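You operate a simulated robot arm through the tools that you are given. There is no shell and no other tool. Be economical: measure what you need, move in short steps, check, and stop when the job is done.

The job below is to be done with a simulated robot arm. You get a single attempt, and the scene is never put back.

Task
Swap the red cap on outlet 2 for the fan nozzle and open only the white valve.
Fine: stand the cap on the table.

It is judged by the outcome, as a careful person would: the job done as asked, and still so three seconds after it is handed in. It fails if anything else is knocked over, pushed out of place, dropped, spilled or broken. A push-on lid holds only when it is set on centred and level and pressed home; a screw cap is set on level and turned clockwise until tight.

Robot
A 7-joint arm with a two-finger parallel gripper, fixed in place. Base frame: the origin is at the foot of the arm, x ahead of it, y to its left, z up. Lengths are in m, angles in degrees, forces in N, time in s.
With the tool pointing down near the work surface it reaches from about 0.3 to 0.7 m from the base axis. Its first joint turns from -66.0 to 66.0 degrees. Payload 1.57 kg.
Tool frame: the origin (TCP) lies between the finger pads and is the grasp point; the fingertips stand 0.03 m ahead of it; z points along the fingers, y is the line along which they close. The gripper opens to 0.11 m. The fingers are 0.024 m wide and 0.012 m thick; the gripper's body (0.048 by 0.112 m) begins 0.078 m behind the TCP.
Orientation is that of the tool frame in the base frame, as a unit quaternion [x, y, z, w]. With the fingers straight down and closing along the base's y, the tool's x points along the base's -x, its y along +y and its z along -z.

Tools
- The arm moves only by the tool send_rows. Its argument "deltas" is a list of rows, each a list of 3 entries, a list of its own where there are three numbers: the shift along the base's x, y, z in m, then the turn, a rotation vector about the base's x, y, z in degrees, then the finger opening in m, from 0 to 0.11. In form: [[[tx, ty, tz], [ax, ay, az], jaw], ...]. A call has 1 to 12 rows; each row shifts and turns the commanded pose from where the row before left it. Rows are played at 5 a second. More than 0.05 m and 8.6 degrees between two rows, or a gripper value outside its range, and nothing of the call is played. A pose out of reach is approached as far as the arm can. The call stops where the force on the tool passes 40 N (or 10 N more than at its start, if that is more) or the arm is blocked; 0.2 s more then pass. The fingers move at their own pace (about 0.108 m/s each) and stop on an object; they squeeze with about 29 N. The grip force told is the motor's: it shows also when the fingers shut on nothing. Time passes only in rows, and 0.2 s behind the last, so rows that do not move let the fingers close. It gives the time, the measured TCP pose, the force on the tool (base axes), the opening and the grip force at its end, in the units of the frame above (readings bear some noise), and new pictures: "pictures" is both (left out), scene, wrist or none.
- Cameras (640 x 400 px; columns grow to the right, rows downward): "scene" is fixed at [0.1735, -0.393, 1.4009]; the picture's right is [0.77, -0.63, 0.00], its down [-0.39, -0.48, -0.79] and it looks along [0.50, 0.61, -0.61] (base axes); focal length 235 px, centre (320, 200). "wrist" rides on the gripper at [-0.036, 0, -0.08] in the tool frame; the picture's right is [0.00, -1.00, 0.00], its down [0.97, 0.00, -0.24] and it looks along [0.24, 0.00, 0.97] (tool axes); focal length 218 px, centre (320, 200).
- pixel_to_xyz(camera, pixels): for up to 12 pixels [column, row] of the newest picture of that camera ("zoom" is the newest enlarged one), the place [x, y, z] in the base frame of the surface seen there, good to about 0.003 m, but the place of the scene camera against the robot may be out by one fixed shift of up to 0.012 m in any direction. It takes no simulated time.
- enlarge(camera, box): a new picture of the part [left, top, right, bottom] of that camera's present view, enlarged. It takes no simulated time.
- hand_in(): hands the job in; it is judged then, once.

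Keep the steps short. Do not move on a guess: measure, check each grasp and each placing, and mend mistakes. In all there are 80 turns and 120 pictures (those below and enlarged ones count). Leave the gripper open and the arm clear of the work at the hand-in unless told otherwise, and finish with a single line.

The tools are called after "Request:" by a JSON object that holds its "op" and its "data". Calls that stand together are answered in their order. send_rows: Moves the arm, as the interface text tells. Its arguments: {"type":"object","properties":{"deltas":{"type":"array"},"pictures":{"type":"string","enum":["both","scene","wrist","none"]}},"required":["deltas"]} The other tools are called the same way: pixel_to_xyz (camera, pixels) gives the place of the surface under pixels of a picture; enlarge (camera, box) takes an enlarged picture of a part of a camera's view; hand_in () hands the job in.

At the start:

```text
time: 0.0
tcp_pos: [0.4637, 0.0792, 1.1553]
ee_rot: [0.0, 1.0, 0.0, 0.0]
ft_force: [-0.3, 0.2, 0.3]
finger_gap: 0.11
finger_force: 0.0
```

scene: 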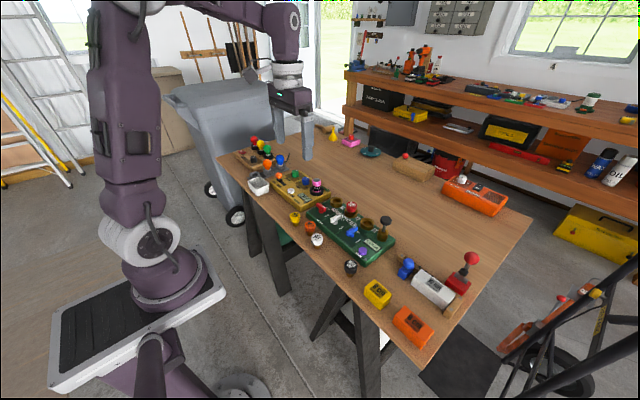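
wrist: 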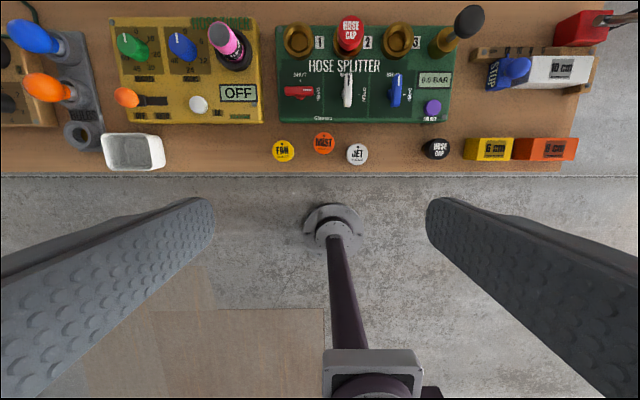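

I see a green hose splitter with a red cap near wrist pixel (348,35), and the yellow FAN piece near (283,151). I'll enlarge both views.

Request:
{"op": "enlarge", "data": {"camera": "wrist", "box": [260, 0, 500, 170]}}

Request:
{"op": "enlarge", "data": {"camera": "scene", "box": [270, 180, 430, 290]}}

```text
2.35 times, centred on (380, 85) of wrist
```

zoom: 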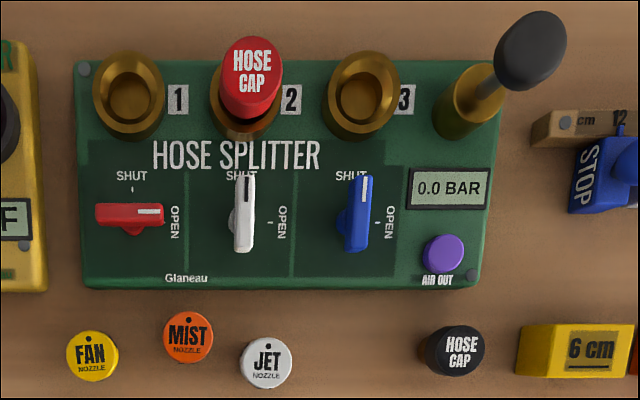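

```text
3.64 times, centred on (350, 235) of scene
```

zoom: 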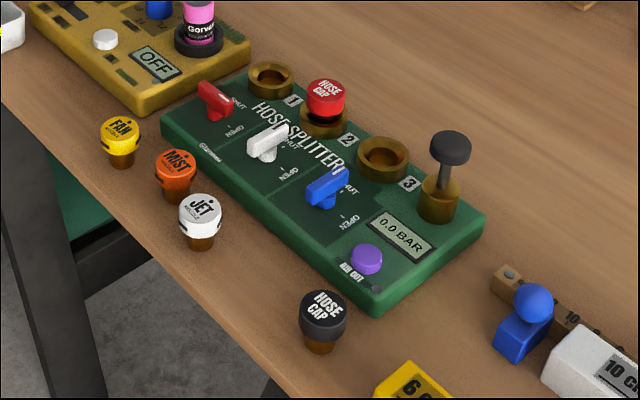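

The red valve points at OPEN, and white and blue are at SHUT. So red has to be shut and white opened. Next I'll measure the key points: caps, sockets and lever ends.

Request:
{"op": "pixel_to_xyz", "data": {"camera": "wrist", "pixels": [[283, 150], [351, 30], [298, 42], [398, 42], [287, 91], [312, 90], [348, 78], [347, 103], [398, 78], [393, 103], [324, 140], [330, 110]]}}

Request:
{"op": "pixel_to_xyz", "data": {"camera": "scene", "pixels": [[300, 215], [300, 225], [351, 204], [351, 214], [337, 200], [365, 220], [320, 207], [328, 211], [337, 216], [342, 213], [350, 230], [352, 268]]}}

```text
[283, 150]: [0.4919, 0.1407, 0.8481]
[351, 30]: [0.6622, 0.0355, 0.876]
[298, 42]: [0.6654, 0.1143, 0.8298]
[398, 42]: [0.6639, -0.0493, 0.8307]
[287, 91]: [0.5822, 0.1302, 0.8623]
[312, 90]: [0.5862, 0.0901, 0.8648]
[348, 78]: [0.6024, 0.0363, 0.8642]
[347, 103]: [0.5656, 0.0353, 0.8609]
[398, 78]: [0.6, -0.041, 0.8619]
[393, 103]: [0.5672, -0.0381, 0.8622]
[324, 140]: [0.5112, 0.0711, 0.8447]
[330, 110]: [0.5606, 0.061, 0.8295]
```

```text
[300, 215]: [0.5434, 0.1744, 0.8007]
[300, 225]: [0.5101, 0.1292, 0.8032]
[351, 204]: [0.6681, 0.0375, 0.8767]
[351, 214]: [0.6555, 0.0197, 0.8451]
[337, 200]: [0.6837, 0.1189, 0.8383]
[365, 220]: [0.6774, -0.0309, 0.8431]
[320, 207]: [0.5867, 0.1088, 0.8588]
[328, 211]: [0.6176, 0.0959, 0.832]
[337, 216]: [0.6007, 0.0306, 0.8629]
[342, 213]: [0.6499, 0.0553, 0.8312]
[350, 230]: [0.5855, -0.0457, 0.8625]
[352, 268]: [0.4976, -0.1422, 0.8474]
```

The splitter plate is at z≈0.83. The red lever is centred near (0.584, 0.110) with its top at 0.863. I'll move above it and yaw −90° so the fingers close across it along x.

Request:
{"op": "send_rows", "data": {"deltas": [[[0.011, 0.0028, -0.015], [0, 0, -8.1818], 0.06], [[0.011, 0.0028, -0.015], [0, 0, -8.1818], 0.06], [[0.011, 0.0028, -0.015], [0, 0, -8.1818], 0.06], [[0.011, 0.0028, -0.015], [0, 0, -8.1818], 0.06], [[0.011, 0.0028, -0.015], [0, 0, -8.1818], 0.06], [[0.011, 0.0028, -0.015], [0, 0, -8.1818], 0.06], [[0.011, 0.0028, -0.015], [0, 0, -8.1818], 0.06], [[0.011, 0.0028, -0.015], [0, 0, -8.1818], 0.06], [[0.011, 0.0028, -0.015], [0, 0, -8.1818], 0.06], [[0.011, 0.0028, -0.015], [0, 0, -8.1818], 0.06], [[0.011, 0.0028, -0.015], [0, 0, -8.1818], 0.06], [[0, 0, 0], [0, 0, 0], 0.06]]}}

```text
time: 2.6
tcp_pos: [0.5854, 0.1106, 0.9901]
ee_rot: [0.708, 0.706, 0.0, -0.001]
ft_force: [0.2, -0.2, -0.4]
finger_gap: 0.0597
finger_force: 0.0
```

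scene: 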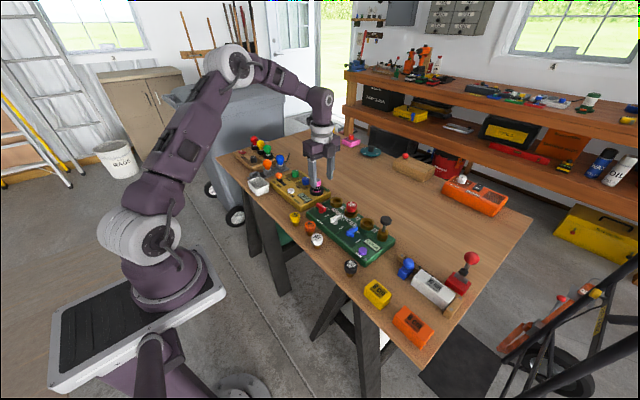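
wrist: 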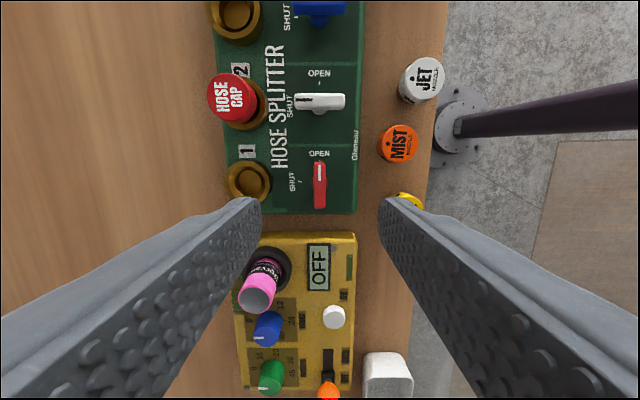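

The red lever now shows at wrist (320,185). I'll measure it and its neighbours again from this closer view.

Request:
{"op": "enlarge", "data": {"camera": "wrist", "box": [200, 60, 440, 210]}}

Request:
{"op": "pixel_to_xyz", "data": {"camera": "wrist", "pixels": [[320, 166], [320, 185], [320, 205], [298, 100], [320, 100], [342, 100], [315, 185], [325, 185], [232, 97], [410, 196], [247, 180]]}}

```text
2.67 times, centred on (320, 135) of wrist
```

zoom: 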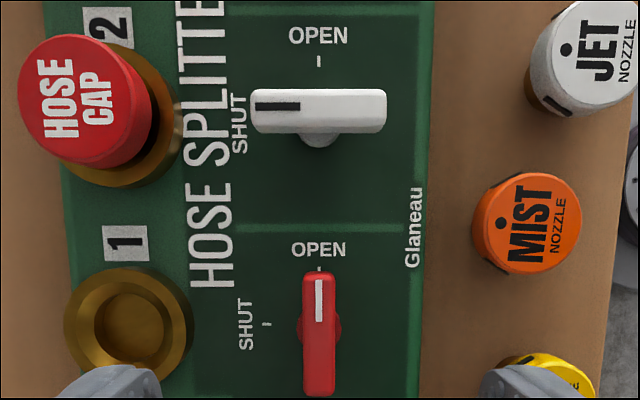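

```text
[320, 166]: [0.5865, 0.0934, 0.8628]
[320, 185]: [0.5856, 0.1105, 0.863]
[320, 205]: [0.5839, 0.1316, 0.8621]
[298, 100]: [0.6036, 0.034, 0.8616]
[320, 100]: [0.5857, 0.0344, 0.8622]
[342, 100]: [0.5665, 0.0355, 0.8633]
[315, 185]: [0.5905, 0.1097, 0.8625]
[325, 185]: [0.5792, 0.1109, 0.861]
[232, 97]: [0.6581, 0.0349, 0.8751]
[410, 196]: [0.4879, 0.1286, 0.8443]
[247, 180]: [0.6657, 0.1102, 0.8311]
```

The red lever's pivot is at (0.585, 0.111) and it is about 11 mm wide. I'll descend to TCP z 0.876, which puts the tips about 0.846, and close.

Request:
{"op": "send_rows", "data": {"deltas": [[[0, 0, -0.03], [0, 0, 0], 0.05], [[0, 0, -0.03], [0, 0, 0], 0.05], [[0, 0, -0.03], [0, 0, 0], 0.05], [[0, 0, -0.024], [0, 0, 0], 0.05], [[0, 0, 0], [0, 0, 0], 0.05], [[0, 0, 0], [0, 0, 0], 0.0], [[0, 0, 0], [0, 0, 0], 0.0], [[0, 0, 0], [0, 0, 0], 0.0]]}}

```text
time: 4.4
tcp_pos: [0.586, 0.1106, 0.8759]
ee_rot: [0.707, 0.707, 0.0, -0.001]
ft_force: [6.3, 0.2, -9.7]
finger_gap: 0.012
finger_force: 28.7
```

scene: 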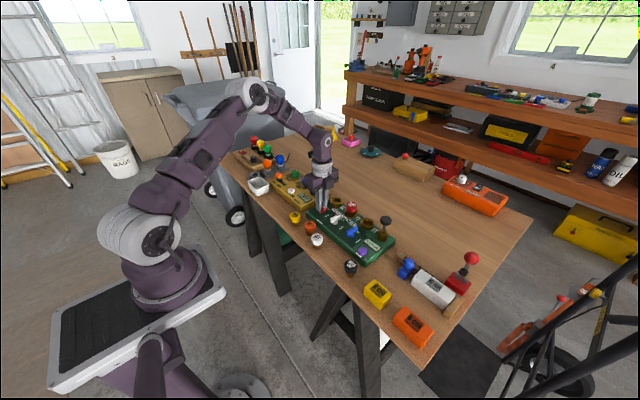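
wrist: 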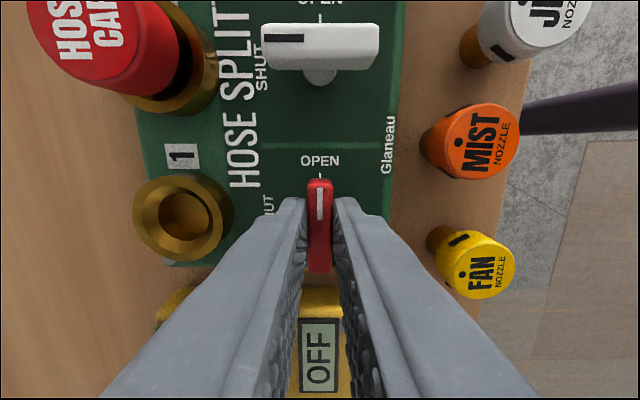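

The lever is gripped with a 12 mm gap. I'll turn it +90° (counter-clockwise) to SHUT.

Request:
{"op": "send_rows", "data": {"deltas": [[[0, 0, 0], [0, 0, 8.1818], 0.0], [[0, 0, 0], [0, 0, 8.1818], 0.0], [[0, 0, 0], [0, 0, 8.1818], 0.0], [[0, 0, 0], [0, 0, 8.1818], 0.0], [[0, 0, 0], [0, 0, 8.1818], 0.0], [[0, 0, 0], [0, 0, 8.1818], 0.0], [[0, 0, 0], [0, 0, 8.1818], 0.0], [[0, 0, 0], [0, 0, 8.1818], 0.0], [[0, 0, 0], [0, 0, 8.1818], 0.0], [[0, 0, 0], [0, 0, 8.1818], 0.0], [[0, 0, 0], [0, 0, 8.1818], 0.0], [[0, 0, 0], [0, 0, 0], 0.0]]}}

```text
time: 7.0
tcp_pos: [0.5868, 0.1129, 0.8761]
ee_rot: [-0.002, 1.0, 0.001, 0.002]
ft_force: [19.7, 28.0, 1.6]
finger_gap: 0.0117
finger_force: 29.3
```

scene: 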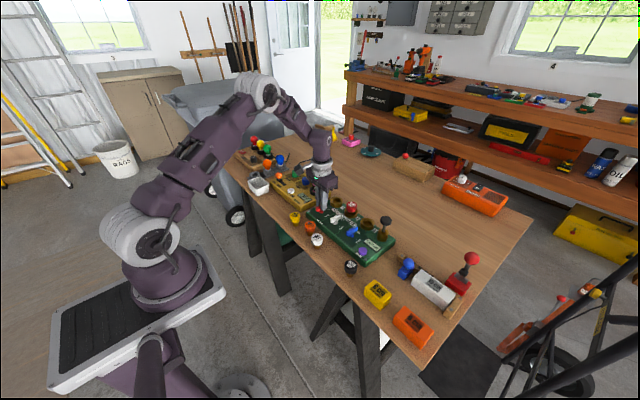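
wrist: 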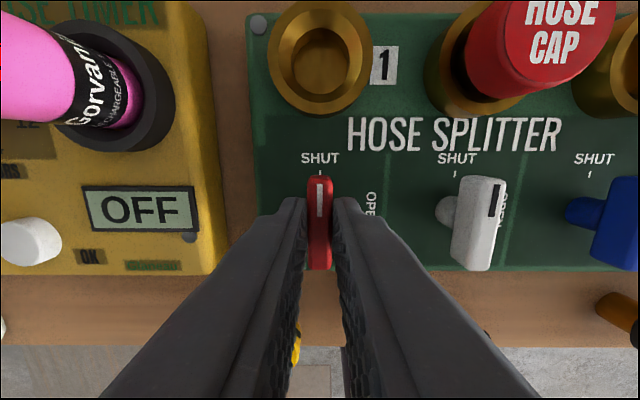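

Red now points at SHUT. I'll release slowly, rise straight up and look.

Request:
{"op": "send_rows", "data": {"deltas": [[[0, 0, 0], [0, 0, 0], 0.02], [[0, 0, 0], [0, 0, 0], 0.04], [[0, 0, 0.03], [0, 0, 0], 0.04], [[0, 0, 0.04], [0, 0, 0], 0.05], [[0, 0, 0.045], [0, 0, 0], 0.08], [[0.02, -0.025, 0], [0, 0, 0], 0.09], [[0.02, -0.025, 0], [0, 0, 0], 0.09], [[0.02, -0.025, 0], [0, 0, 0], 0.09], [[0.012, 0, 0], [0, 0, 0], 0.09], [[0, 0, 0], [0, 0, 0], 0.09]]}}

```text
time: 9.2
tcp_pos: [0.6573, 0.0355, 0.9927]
ee_rot: [0.0, 1.0, 0.0, 0.0]
ft_force: [0.1, -0.4, 0.4]
finger_gap: 0.0902
finger_force: 0.0
```

scene: 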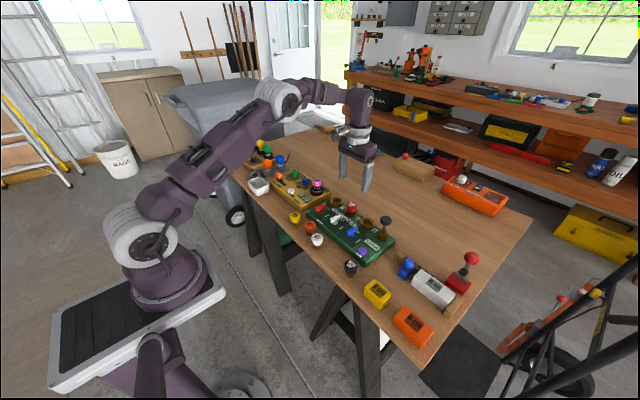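
wrist: 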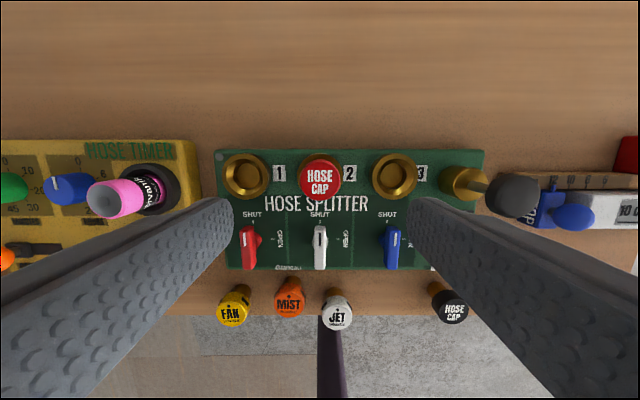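

Request:
{"op": "enlarge", "data": {"camera": "wrist", "box": [210, 140, 430, 278]}}

Request:
{"op": "pixel_to_xyz", "data": {"camera": "wrist", "pixels": [[320, 178], [300, 178], [340, 178], [320, 160], [320, 197], [232, 312], [216, 312], [248, 312], [245, 175], [395, 172], [222, 177], [269, 177]]}}

Request:
{"op": "enlarge", "data": {"camera": "scene", "box": [280, 190, 390, 270]}}

```text
2.90 times, centred on (320, 209) of wrist
```

zoom: 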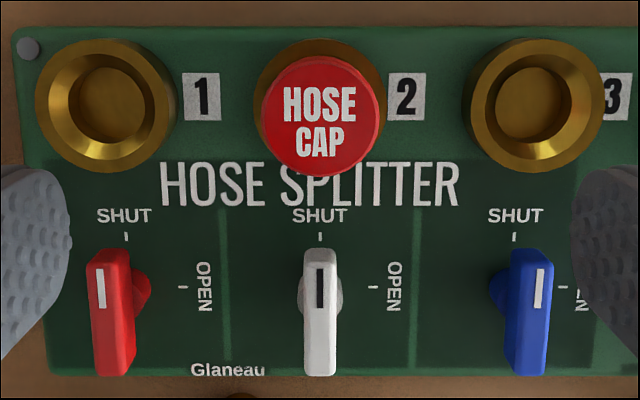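

```text
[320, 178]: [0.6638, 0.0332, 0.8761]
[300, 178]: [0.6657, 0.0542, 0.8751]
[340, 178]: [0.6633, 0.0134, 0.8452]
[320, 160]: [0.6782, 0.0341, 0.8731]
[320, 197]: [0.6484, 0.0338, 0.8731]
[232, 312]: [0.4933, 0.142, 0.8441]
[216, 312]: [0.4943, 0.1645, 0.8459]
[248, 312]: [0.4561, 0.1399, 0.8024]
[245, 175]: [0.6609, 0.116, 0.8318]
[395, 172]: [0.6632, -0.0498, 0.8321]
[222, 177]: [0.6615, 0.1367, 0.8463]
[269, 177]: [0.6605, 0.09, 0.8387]
```

```text
5.00 times, centred on (335, 230) of scene
```

zoom: 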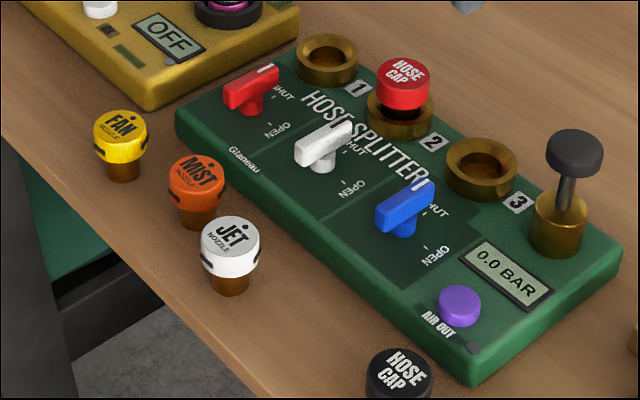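

Red is confirmed shut. The cap head is centred at (0.663, 0.034) with its top at 0.876, and the socket rim is about 0.846. I'll descend to TCP z 0.881 and close on the cap.

Request:
{"op": "send_rows", "data": {"deltas": [[[0.0057, -0.0015, -0.03], [0, 0, 0], 0.07], [[0, 0, -0.03], [0, 0, 0], 0.07], [[0, 0, -0.03], [0, 0, 0], 0.07], [[0, 0, -0.0215], [0, 0, 0], 0.07], [[0, 0, 0], [0, 0, 0], 0.07], [[0, 0, 0], [0, 0, 0], 0.02], [[0, 0, 0], [0, 0, 0], 0.02], [[0, 0, 0], [0, 0, 0], 0.02]]}}

```text
time: 11.0
tcp_pos: [0.6636, 0.0332, 0.8798]
ee_rot: [0.0, 1.0, 0.001, 0.001]
ft_force: [1.1, 0.4, -1.4]
finger_gap: 0.0363
finger_force: 28.4
```

scene: 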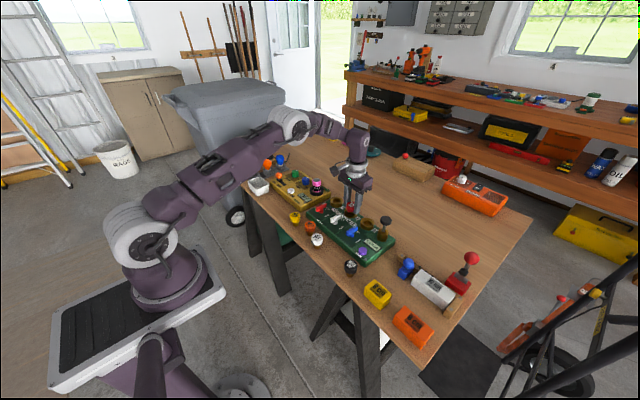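
wrist: 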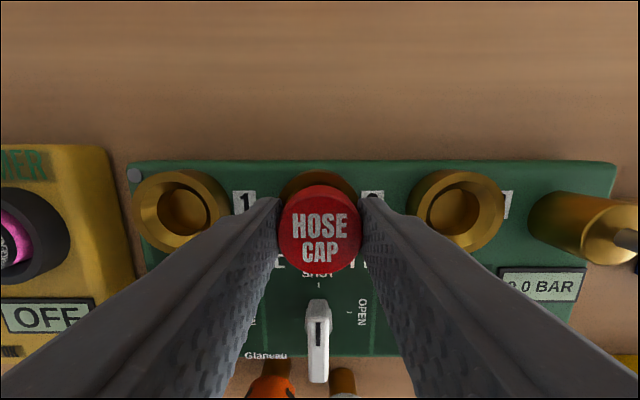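

The cap is held at a 36 mm gap. I'll try a gentle straight lift in small steps.

Request:
{"op": "send_rows", "data": {"deltas": [[[0, 0, 0.003], [0, 0, 0], 0.02], [[0, 0, 0.003], [0, 0, 0], 0.02], [[0, 0, 0.004], [0, 0, 0], 0.02], [[0, 0, 0], [0, 0, 0], 0.02]]}}

```text
time: 12.0
tcp_pos: [0.6615, 0.034, 0.8903]
ee_rot: [0.001, 1.0, 0.0, 0.0]
ft_force: [0.3, 0.4, -0.5]
finger_gap: 0.0367
finger_force: 29.0
```

scene: 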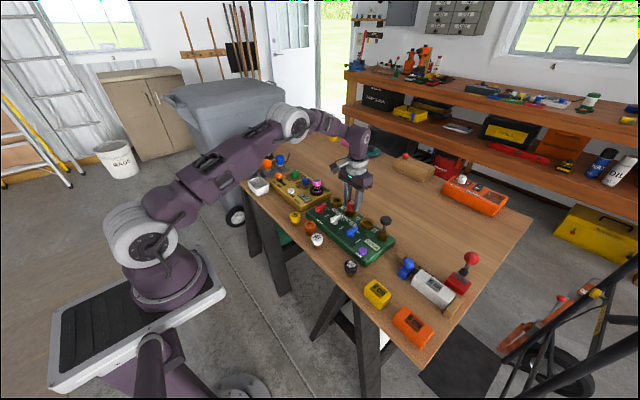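
wrist: 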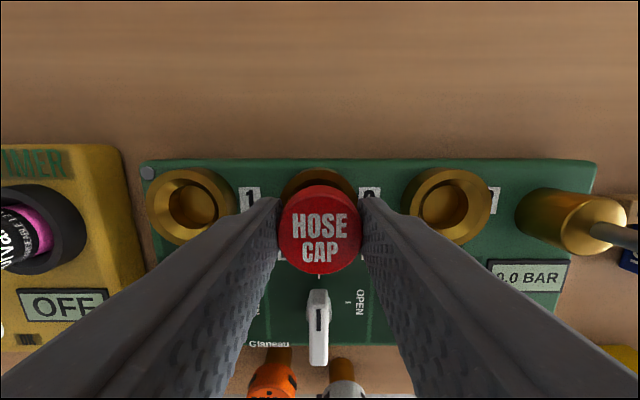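

The cap follows freely with no resistance. I'll lift it clear and check.

Request:
{"op": "send_rows", "data": {"deltas": [[[0, 0, 0.03], [0, 0, 0], 0.02], [[0, 0, 0.04], [0, 0, 0], 0.02], [[0, 0, 0.03], [0, 0, 0], 0.02], [[0, 0, 0], [0, 0, 0], 0.02]], "pictures": "none"}}

Request:
{"op": "enlarge", "data": {"camera": "scene", "box": [300, 150, 400, 230]}}

Request:
{"op": "enlarge", "data": {"camera": "wrist", "box": [120, 100, 620, 400]}}

```text
time: 13.0
tcp_pos: [0.6622, 0.0341, 0.9897]
ee_rot: [0.0, 1.0, 0.0, 0.0]
ft_force: [-0.2, -0.5, -0.9]
finger_gap: 0.0366
finger_force: 28.9
```

```text
5.00 times, centred on (350, 190) of scene
```

zoom: 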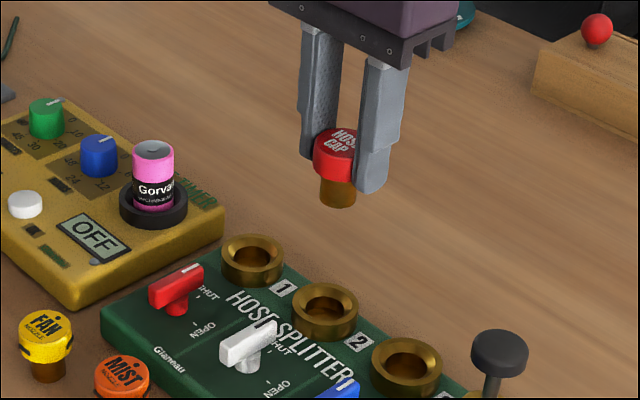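

```text
1.28 times, centred on (370, 250) of wrist
```

zoom: 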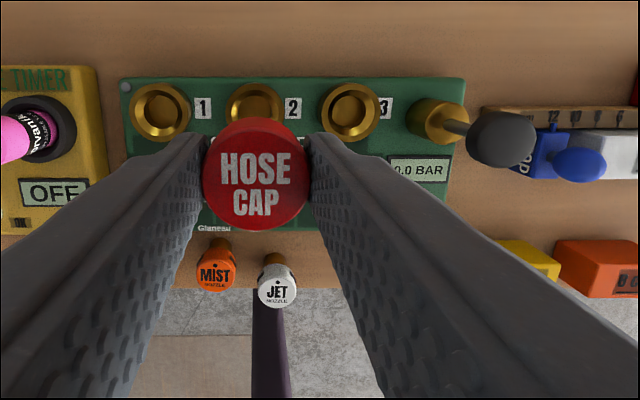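

The plug is a smooth cylinder. Outlet 2 is empty. I'll carry the cap to the clear table strip at about (0.495, −0.055), between JET and the black cap, and stop above it.

Request:
{"op": "send_rows", "data": {"deltas": [[[-0.033, -0.018, 0], [0, 0, 0], 0.02], [[-0.034, -0.018, 0], [0, 0, 0], 0.02], [[-0.034, -0.018, 0], [0, 0, 0], 0.02], [[-0.033, -0.018, 0], [0, 0, 0], 0.02], [[-0.033, -0.017, 0], [0, 0, 0], 0.02], [[0, 0, -0.04], [0, 0, 0], 0.02], [[0, 0, -0.03], [0, 0, 0], 0.02], [[0, 0, 0], [0, 0, 0], 0.02]]}}

Request:
{"op": "enlarge", "data": {"camera": "scene", "box": [280, 180, 400, 280]}}

```text
time: 14.8
tcp_pos: [0.4969, -0.0546, 0.9208]
ee_rot: [0.0, 1.0, 0.0, 0.0]
ft_force: [-0.6, 0.2, -0.8]
finger_gap: 0.0366
finger_force: 28.9
```

scene: 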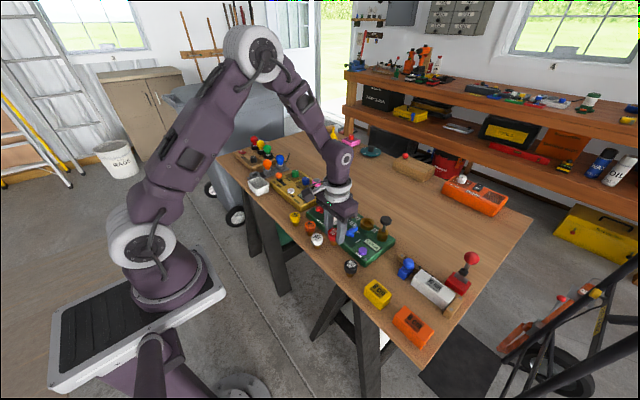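
wrist: 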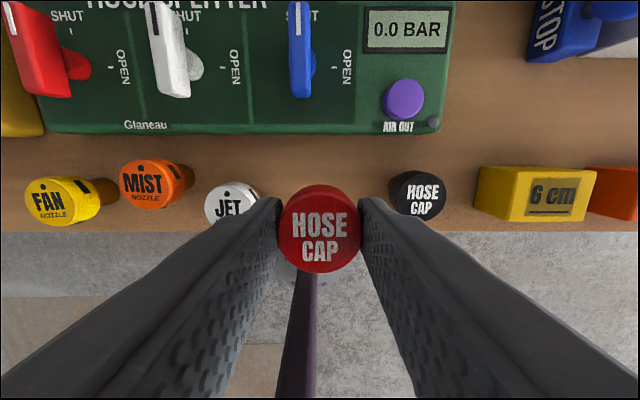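

```text
4.00 times, centred on (340, 230) of scene
```

zoom: 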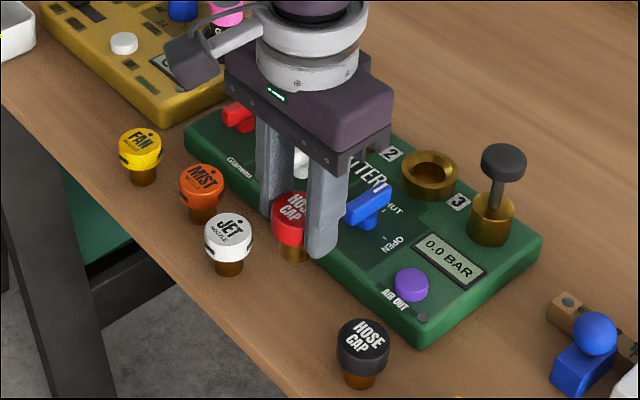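

Next I'll measure the neighbours and the table edge before lowering.

Request:
{"op": "pixel_to_xyz", "data": {"camera": "wrist", "pixels": [[230, 205], [255, 200], [420, 193], [395, 193], [270, 228], [270, 170], [400, 150], [445, 225], [322, 225]]}}

```text
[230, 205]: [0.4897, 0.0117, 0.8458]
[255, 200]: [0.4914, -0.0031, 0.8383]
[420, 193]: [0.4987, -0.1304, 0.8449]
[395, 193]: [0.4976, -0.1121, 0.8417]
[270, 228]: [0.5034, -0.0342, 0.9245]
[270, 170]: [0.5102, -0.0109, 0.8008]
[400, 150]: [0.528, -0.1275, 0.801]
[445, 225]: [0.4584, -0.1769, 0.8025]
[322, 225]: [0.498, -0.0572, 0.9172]
```

The spot is clear: JET's edge is at y −0.008, the black cap's at −0.112, and the table front edge is about x 0.457. I'll shift 4 mm toward −y and lower, with contact expected near TCP z 0.850.

Request:
{"op": "send_rows", "data": {"deltas": [[[0, -0.004, -0.03], [0, 0, 0], 0.02], [[0, 0, -0.025], [0, 0, 0], 0.02], [[0, 0, -0.01], [0, 0, 0], 0.02], [[0, 0, -0.003], [0, 0, 0], 0.02], [[0, 0, -0.002], [0, 0, 0], 0.02], [[0, 0, 0], [0, 0, 0], 0.02]]}}

Request:
{"op": "enlarge", "data": {"camera": "scene", "box": [280, 180, 400, 280]}}

```text
time: 16.2
tcp_pos: [0.4961, -0.0584, 0.8493]
ee_rot: [0.0, 1.0, 0.0, 0.0]
ft_force: [-0.1, 0.9, 0.2]
finger_gap: 0.0364
finger_force: 29.2
```

scene: 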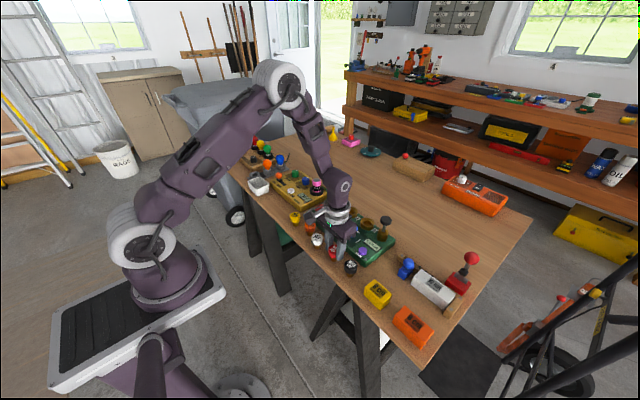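
wrist: 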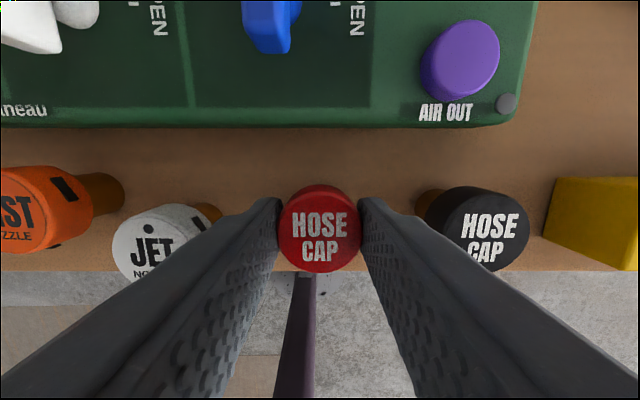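

```text
4.00 times, centred on (340, 230) of scene
```

zoom: 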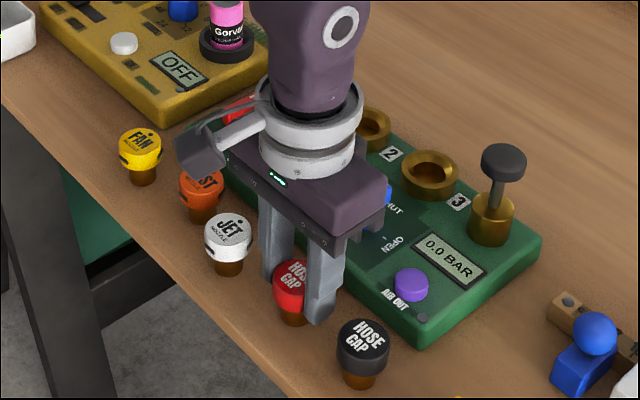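

No contact yet at z 0.849. I'll lower 1 mm at a time and watch the force.

Request:
{"op": "send_rows", "data": {"deltas": [[[0, 0, -0.001], [0, 0, 0], 0.02], [[0, 0, -0.001], [0, 0, 0], 0.02]], "pictures": "none"}}

```text
time: 16.8
tcp_pos: [0.4966, -0.0585, 0.85]
ee_rot: [0.0, 1.0, 0.0, 0.002]
ft_force: [-4.3, 1.8, 25.5]
finger_gap: 0.0368
finger_force: 29.0
```

It's in contact (25 N up). I'll ease off 1 mm, open slightly to 0.05 and rise.

Request:
{"op": "send_rows", "data": {"deltas": [[[0, 0, 0.0013], [0, 0, 0], 0.03], [[0, 0, 0], [0, 0, 0], 0.04], [[0, 0, 0], [0, 0, 0], 0.05], [[0, 0, 0], [0, 0, 0], 0.05], [[0, 0, 0.02], [0, 0, 0], 0.05], [[0, 0, 0.035], [0, 0, 0], 0.05], [[0, 0, 0.045], [0, 0, 0], 0.06], [[-0.002, 0.04, 0.03], [0, 0, 0], 0.06], [[-0.002, 0.045, 0], [0, 0, 0], 0.06], [[0, 0.045, 0], [0, 0, 0], 0.06], [[0, 0.045, 0], [0, 0, 0], 0.06], [[0, 0.023, 0], [0, 0, 0], 0.06]]}}

Request:
{"op": "enlarge", "data": {"camera": "scene", "box": [260, 170, 400, 290]}}

```text
time: 19.4
tcp_pos: [0.4928, 0.1383, 0.9802]
ee_rot: [0.0, 1.0, 0.0, 0.0]
ft_force: [-0.6, 0.3, -0.5]
finger_gap: 0.0599
finger_force: 0.1
```

scene: 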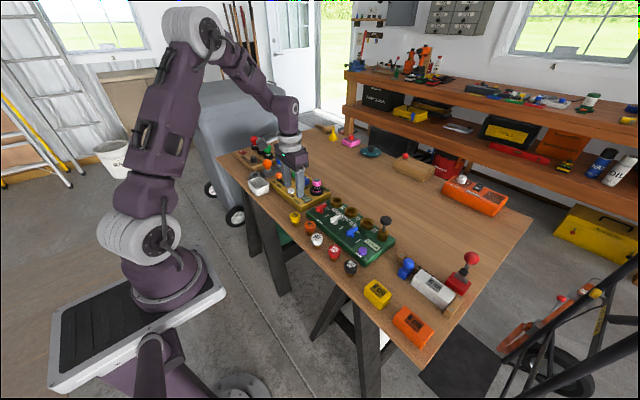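
wrist: 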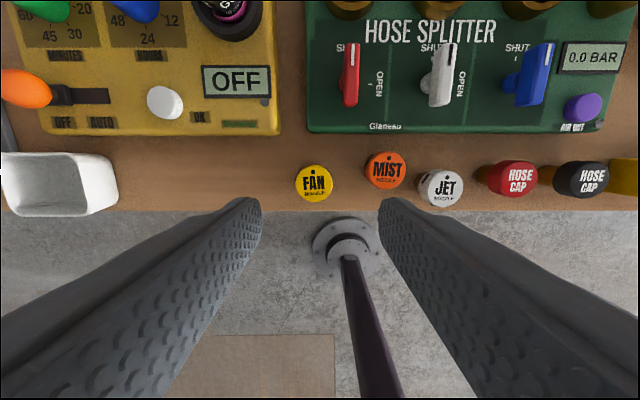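

```text
3.33 times, centred on (330, 230) of scene
```

zoom: 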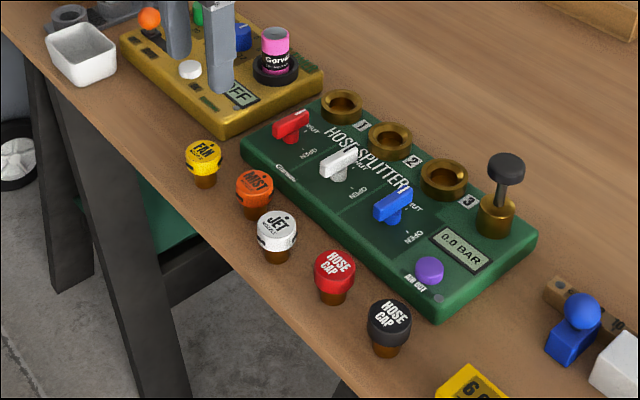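

The red cap stands upright on the table. Next I'll measure the FAN nozzle, its neighbour MIST, and the table edge.

Request:
{"op": "enlarge", "data": {"camera": "wrist", "box": [270, 140, 430, 230]}}

Request:
{"op": "pixel_to_xyz", "data": {"camera": "wrist", "pixels": [[314, 182], [298, 182], [330, 182], [314, 167], [314, 198], [368, 170], [384, 170], [445, 205], [510, 180]]}}

```text
4.00 times, centred on (350, 185) of wrist
```

zoom: 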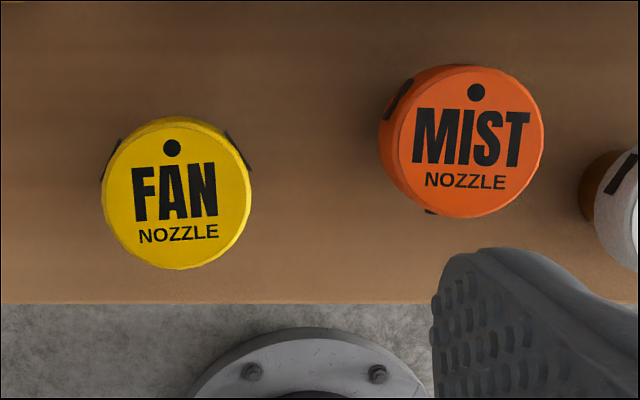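

```text
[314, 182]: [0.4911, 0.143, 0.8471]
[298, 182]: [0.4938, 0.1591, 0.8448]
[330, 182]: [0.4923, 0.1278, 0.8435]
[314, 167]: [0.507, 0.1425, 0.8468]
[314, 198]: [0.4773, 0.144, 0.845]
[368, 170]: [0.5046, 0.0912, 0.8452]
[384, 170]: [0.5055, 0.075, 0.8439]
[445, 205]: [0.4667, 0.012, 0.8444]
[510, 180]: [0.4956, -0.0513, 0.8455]
```

FAN is centred at (0.492, 0.143) with its top at 0.847. I'll descend to TCP z 0.852 with a 0.052 opening to keep clear of MIST, then close.

Request:
{"op": "send_rows", "data": {"deltas": [[[-0.0008, 0.0047, -0.03], [0, 0, 0], 0.052], [[0, 0, -0.04], [0, 0, 0], 0.052], [[0, 0, -0.03], [0, 0, 0], 0.052], [[0, 0, -0.028], [0, 0, 0], 0.052], [[0, 0, 0], [0, 0, 0], 0.052], [[0, 0, 0], [0, 0, 0], 0.02], [[0, 0, 0], [0, 0, 0], 0.02], [[0, 0, 0], [0, 0, 0], 0.02]]}}

```text
time: 21.2
tcp_pos: [0.4927, 0.1438, 0.8518]
ee_rot: [0.0, 1.0, 0.0, 0.0]
ft_force: [-0.2, -0.1, 0.4]
finger_gap: 0.0364
finger_force: 29.4
```

scene: 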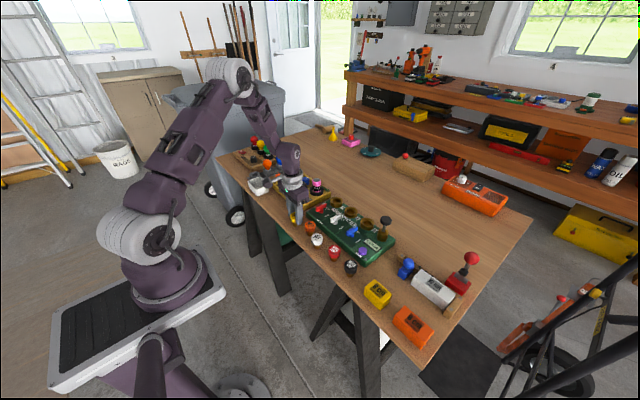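
wrist: 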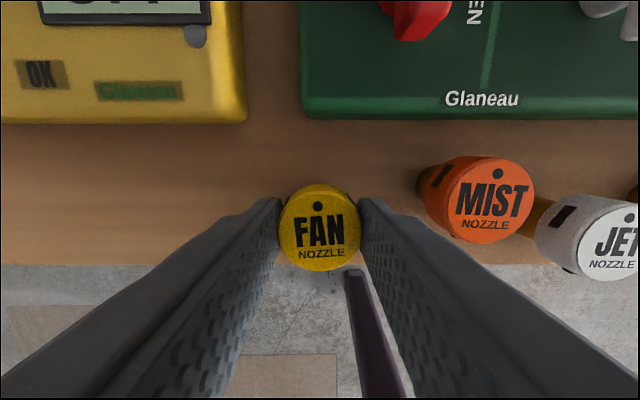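

FAN is gripped (36 mm). I'll lift straight up, carry it to short of outlet 2, and look.

Request:
{"op": "send_rows", "data": {"deltas": [[[0, 0, 0.01], [0, 0, 0], 0.02], [[0, 0, 0.04], [0, 0, 0], 0.02], [[0, 0, 0.04], [0, 0, 0], 0.02], [[0, 0, 0.033], [0, 0, 0], 0.02], [[0.034, -0.022, 0], [0, 0, 0], 0.02], [[0.034, -0.022, 0], [0, 0, 0], 0.02], [[0.034, -0.022, 0], [0, 0, 0], 0.02], [[0.034, -0.022, 0], [0, 0, 0], 0.02], [[0.0335, -0.0218, 0], [0, 0, 0], 0.02], [[0, 0, 0], [0, 0, 0], 0.02]]}}

Request:
{"op": "enlarge", "data": {"camera": "scene", "box": [300, 150, 400, 230]}}

```text
time: 23.4
tcp_pos: [0.6611, 0.0346, 0.9741]
ee_rot: [-0.001, 1.0, 0.0, -0.001]
ft_force: [-0.5, 0.2, -0.3]
finger_gap: 0.0365
finger_force: 28.7
```

scene: 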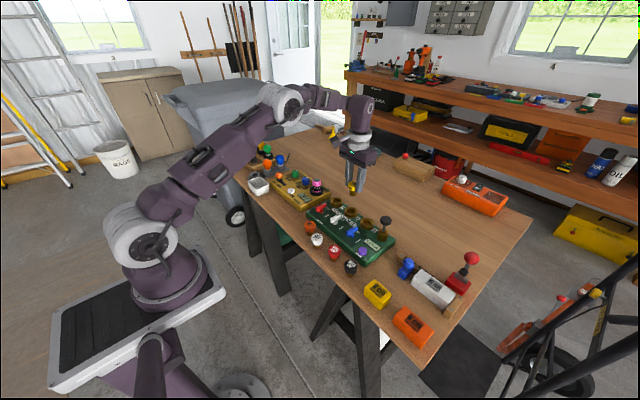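
wrist: 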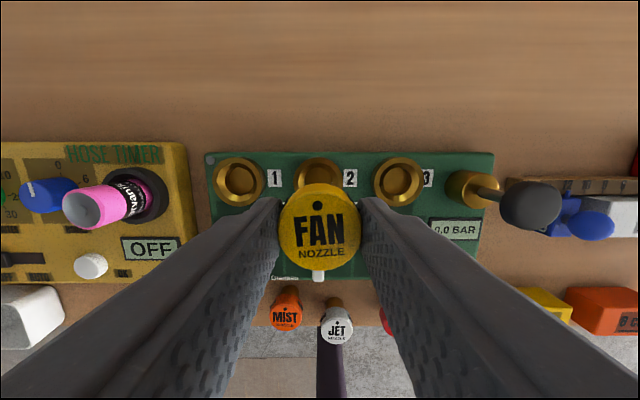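

```text
5.00 times, centred on (350, 190) of scene
```

zoom: 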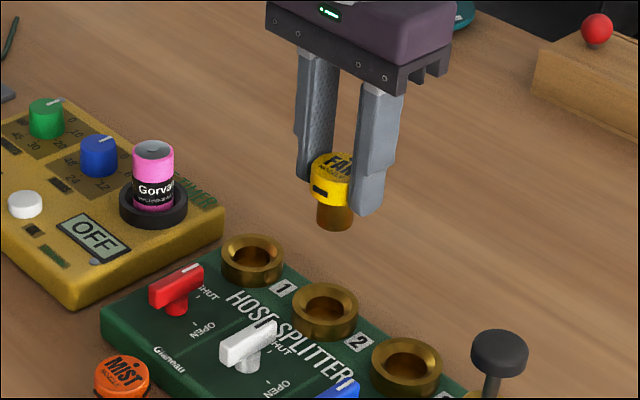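

FAN hangs straight above outlet 2. I'll check the exact socket centre by measuring the rims of sockets 1 and 3 and the visible part of 2.

Request:
{"op": "enlarge", "data": {"camera": "wrist", "box": [200, 145, 440, 295]}}

Request:
{"op": "pixel_to_xyz", "data": {"camera": "wrist", "pixels": [[217, 180], [261, 180], [239, 160], [239, 202], [376, 180], [421, 180], [399, 160], [399, 202], [299, 175], [338, 175], [319, 161], [320, 215]]}}

```text
2.67 times, centred on (320, 220) of wrist
```

zoom: 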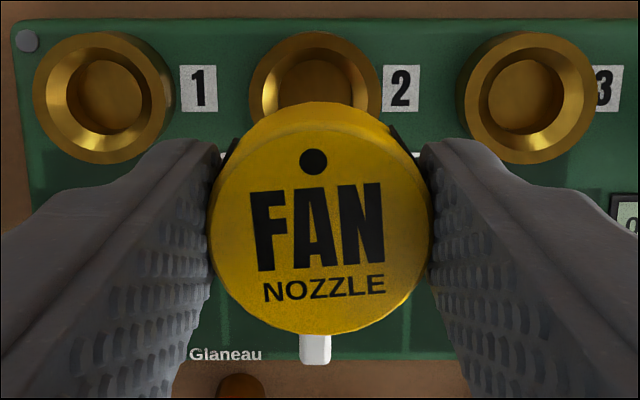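

```text
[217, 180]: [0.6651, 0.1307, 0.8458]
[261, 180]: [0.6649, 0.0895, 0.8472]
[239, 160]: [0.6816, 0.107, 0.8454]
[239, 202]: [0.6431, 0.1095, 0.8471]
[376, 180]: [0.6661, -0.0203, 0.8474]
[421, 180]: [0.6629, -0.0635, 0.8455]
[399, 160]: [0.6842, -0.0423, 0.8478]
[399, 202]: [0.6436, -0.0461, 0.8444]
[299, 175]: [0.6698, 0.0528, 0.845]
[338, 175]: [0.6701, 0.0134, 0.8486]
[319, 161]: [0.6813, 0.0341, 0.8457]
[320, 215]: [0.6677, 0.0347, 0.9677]
```

The socket centre comes out at (0.663, 0.034) with its rim at 0.846. The nozzle bottom should reach the rim at about TCP z 0.897 and seat near 0.881. I'll lower to about 0.902 with a small x correction and check the position.

Request:
{"op": "send_rows", "data": {"deltas": [[[0.0018, -0.0003, -0.03], [0, 0, 0], 0.02], [[0, 0, -0.025], [0, 0, 0], 0.02], [[0, 0, -0.017], [0, 0, 0], 0.02], [[0, 0, 0], [0, 0, 0], 0.02], [[0, 0, 0], [0, 0, 0], 0.02]], "pictures": "wrist"}}

Request:
{"op": "enlarge", "data": {"camera": "scene", "box": [310, 170, 390, 230]}}

```text
time: 24.6
tcp_pos: [0.6628, 0.0335, 0.9024]
ee_rot: [0.0, 1.0, 0.0, 0.0]
ft_force: [0.5, 1.3, -0.6]
finger_gap: 0.0367
finger_force: 29.5
```

wrist: 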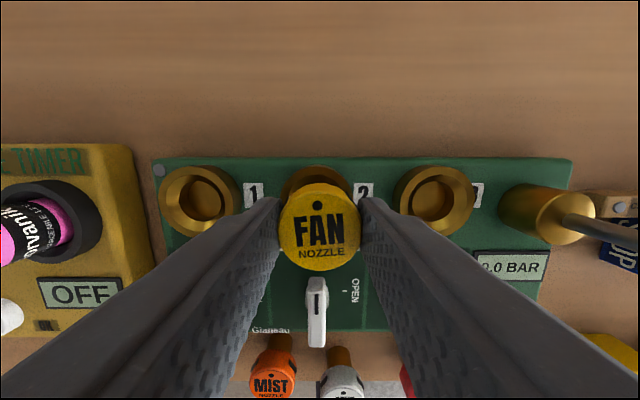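

```text
6.67 times, centred on (350, 200) of scene
```

zoom: 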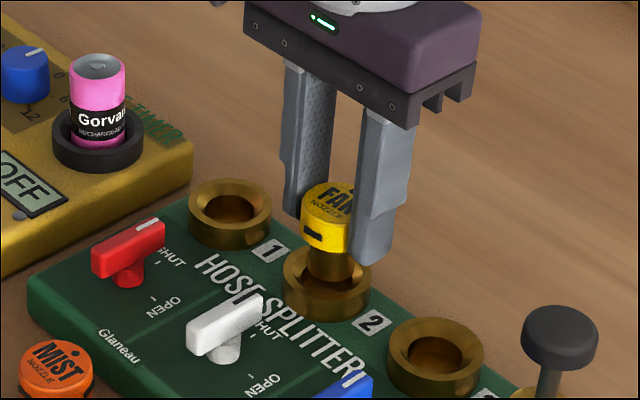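

The nozzle is aligned over socket 2 at (0.6628, 0.0335). I'll insert it in small steps while watching the force.

Request:
{"op": "send_rows", "data": {"deltas": [[[0, 0.0003, -0.005], [0, 0, 0], 0.02], [[0, 0, -0.004], [0, 0, 0], 0.02], [[0, 0, -0.004], [0, 0, 0], 0.02], [[0, 0, -0.004], [0, 0, 0], 0.02], [[0, 0, -0.002], [0, 0, 0], 0.02]], "pictures": "none"}}

```text
time: 25.8
tcp_pos: [0.6629, 0.0326, 0.8839]
ee_rot: [0.0, 1.0, 0.001, 0.0]
ft_force: [0.4, -0.4, 0.0]
finger_gap: 0.0362
finger_force: 28.3
```

It's inserting freely (TCP z 0.884, no force). I'll continue in 1 mm steps until it seats.

Request:
{"op": "send_rows", "data": {"deltas": [[[0, 0, -0.001], [0, 0, 0], 0.02], [[0, 0, -0.001], [0, 0, 0], 0.02], [[0, 0, -0.001], [0, 0, 0], 0.02], [[0, 0, 0], [0, 0, 0], 0.02]], "pictures": "none"}}

```text
time: 26.8
tcp_pos: [0.6622, 0.033, 0.8817]
ee_rot: [0.0, 1.0, 0.0, 0.001]
ft_force: [-2.5, 0.5, 9.5]
finger_gap: 0.0364
finger_force: 29.3
```

Contact at z≈0.8817 (9.5 N), as expected for the seat. I'll press a little further to be sure it's home.

Request:
{"op": "send_rows", "data": {"deltas": [[[0, 0, -0.001], [0, 0, 0], 0.02], [[0, 0, -0.0007], [0, 0, 0], 0.02], [[0, 0, 0], [0, 0, 0], 0.02]], "pictures": "none"}}

Request:
{"op": "enlarge", "data": {"camera": "scene", "box": [310, 170, 390, 230]}}

```text
time: 27.6
tcp_pos: [0.6636, 0.0345, 0.8821]
ee_rot: [0.0, 1.0, 0.0, 0.002]
ft_force: [-1.8, 0.6, 25.1]
finger_gap: 0.0365
finger_force: 28.8
```

```text
6.67 times, centred on (350, 200) of scene
```

zoom: 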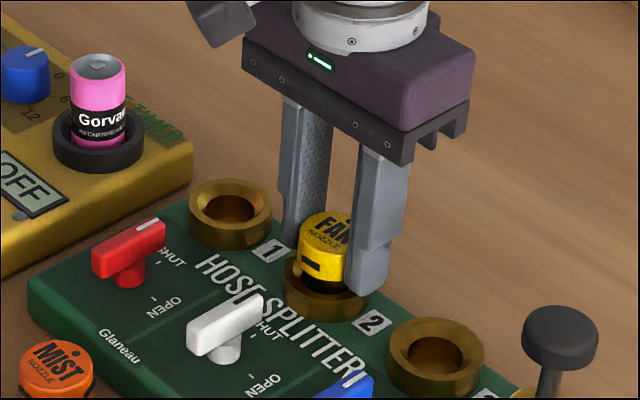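

It's seated firmly at z 0.882. I'll ease off, release, rise, and move back to view it above the white lever.

Request:
{"op": "send_rows", "data": {"deltas": [[[0, 0, 0.0015], [0, 0, 0], 0.03], [[0, 0, 0], [0, 0, 0], 0.045], [[0, 0, 0], [0, 0, 0], 0.055], [[0, 0, 0], [0, 0, 0], 0.055], [[0, 0, 0.02], [0, 0, 0], 0.055], [[0, 0, 0.04], [0, 0, 0], 0.055], [[0, 0, 0.045], [0, 0, 0], 0.055], [[-0.04, 0, 0], [0, 0, 0], 0.055], [[-0.038, 0.001, 0], [0, 0, 0], 0.055], [[0, 0, 0], [0, 0, 0], 0.055]]}}

Request:
{"op": "enlarge", "data": {"camera": "scene", "box": [290, 180, 390, 260]}}

Request:
{"op": "enlarge", "data": {"camera": "wrist", "box": [200, 20, 440, 210]}}

```text
time: 29.8
tcp_pos: [0.5851, 0.0353, 0.9864]
ee_rot: [-0.001, 1.0, 0.0, -0.001]
ft_force: [-0.2, -0.4, 0.4]
finger_gap: 0.055
finger_force: 0.1
```

scene: 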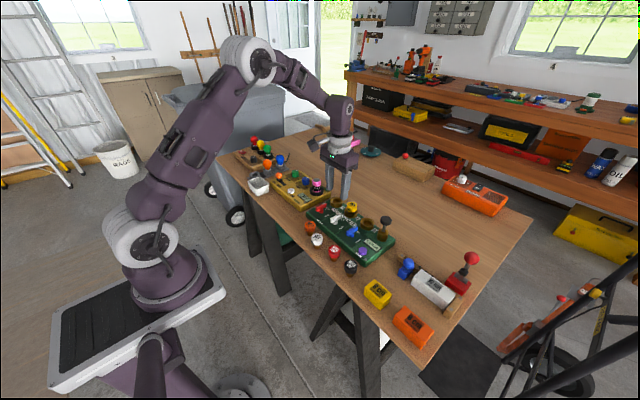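
wrist: 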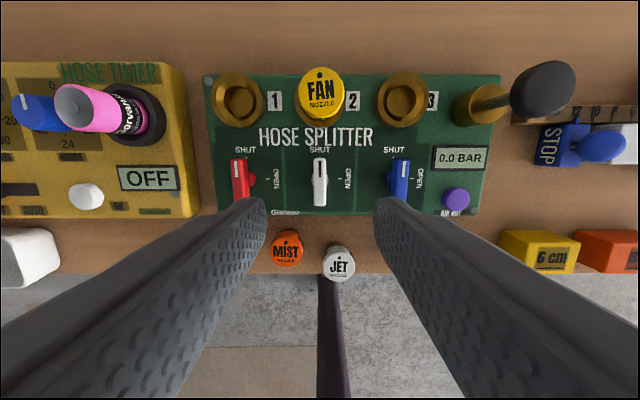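

```text
5.00 times, centred on (340, 220) of scene
```

zoom: 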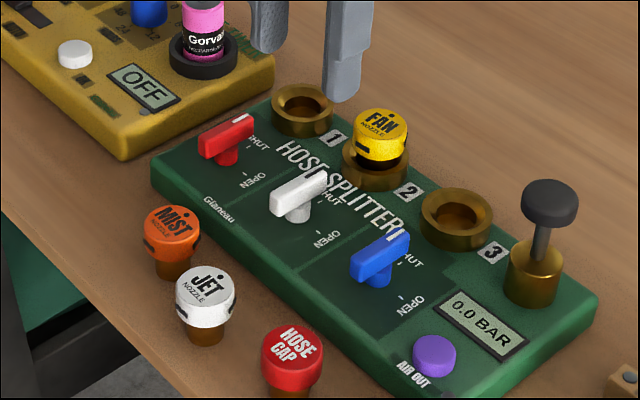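

```text
2.11 times, centred on (320, 115) of wrist
```

zoom: 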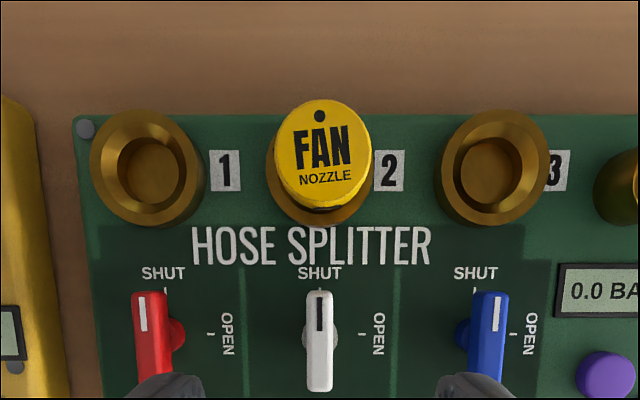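

FAN sits level in outlet 2. I'll check its top heights and the white lever's position before turning.

Request:
{"op": "pixel_to_xyz", "data": {"camera": "wrist", "pixels": [[320, 76], [320, 106], [304, 92], [338, 92], [320, 162], [320, 182], [320, 203], [315, 182], [325, 182]]}}

Request:
{"op": "send_rows", "data": {"deltas": [[[0, 0, -0.03], [0, 0, 0], 0.05], [[0, 0, -0.03], [0, 0, 0], 0.05], [[0, 0, -0.03], [0, 0, 0], 0.05], [[0, 0, 0], [0, 0, 0], 0.05]], "pictures": "wrist"}}

```text
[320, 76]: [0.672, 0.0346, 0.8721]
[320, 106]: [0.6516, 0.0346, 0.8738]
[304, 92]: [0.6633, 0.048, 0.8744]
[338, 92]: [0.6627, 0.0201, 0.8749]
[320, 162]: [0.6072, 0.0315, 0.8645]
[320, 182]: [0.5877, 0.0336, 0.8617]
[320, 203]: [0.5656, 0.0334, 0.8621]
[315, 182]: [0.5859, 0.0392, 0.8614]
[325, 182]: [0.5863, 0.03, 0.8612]
```

```text
time: 30.8
tcp_pos: [0.5845, 0.0349, 0.8963]
ee_rot: [0.0, 1.0, 0.0, 0.0]
ft_force: [-0.4, -0.2, -0.1]
finger_gap: 0.0502
finger_force: 0.1
```

wrist: 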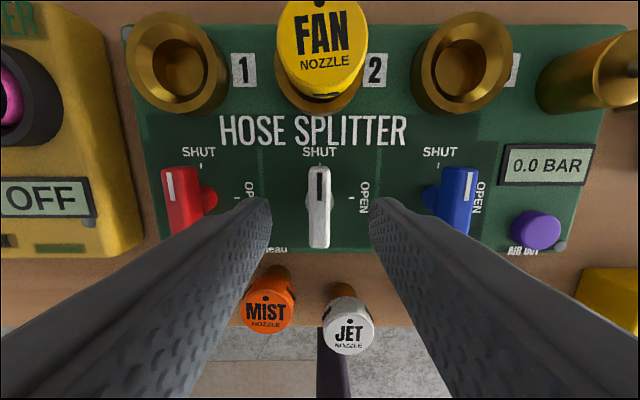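

FAN is level at 0.872–0.875 and centred. The white lever is centred between the fingers. I'll lower 20 mm and close.

Request:
{"op": "send_rows", "data": {"deltas": [[[0.0015, -0.0005, -0.019], [0, 0, 0], 0.05], [[0, 0, 0], [0, 0, 0], 0.05], [[0, 0, 0], [0, 0, 0], 0.0], [[0, 0, 0], [0, 0, 0], 0.0], [[0, 0, 0], [0, 0, 0], 0.0]], "pictures": "none"}}

```text
time: 32.0
tcp_pos: [0.5859, 0.0359, 0.8772]
ee_rot: [0.0, 1.0, 0.0, 0.0]
ft_force: [-0.3, 5.2, -1.7]
finger_gap: 0.0118
finger_force: 29.3
```

White is gripped (11.8 mm). I'll turn it −90° (clockwise) to OPEN.

Request:
{"op": "send_rows", "data": {"deltas": [[[0, 0, 0], [0, 0, -8.1818], 0.0], [[0, 0, 0], [0, 0, -8.1818], 0.0], [[0, 0, 0], [0, 0, -8.1818], 0.0], [[0, 0, 0], [0, 0, -8.1818], 0.0], [[0, 0, 0], [0, 0, -8.1818], 0.0], [[0, 0, 0], [0, 0, -8.1818], 0.0], [[0, 0, 0], [0, 0, -8.1818], 0.0], [[0, 0, 0], [0, 0, -8.1818], 0.0], [[0, 0, 0], [0, 0, -8.1818], 0.0], [[0, 0, 0], [0, 0, -8.1818], 0.0], [[0, 0, 0], [0, 0, -8.1818], 0.0], [[0, 0, 0], [0, 0, 0], 0.0]]}}

```text
time: 34.6
tcp_pos: [0.5863, 0.0346, 0.8776]
ee_rot: [0.708, 0.706, -0.001, -0.001]
ft_force: [-8.0, 8.2, 6.0]
finger_gap: 0.0121
finger_force: 29.1
```

scene: 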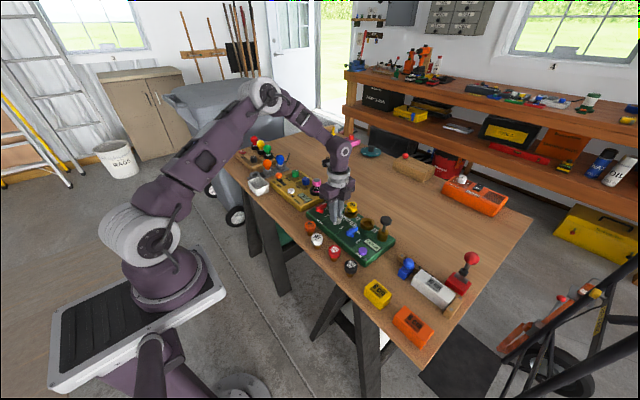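
wrist: 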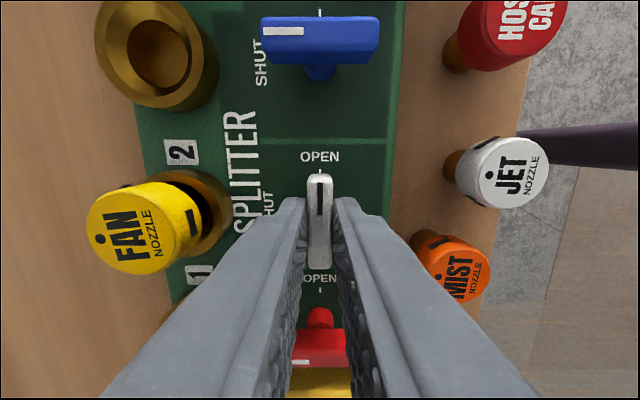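

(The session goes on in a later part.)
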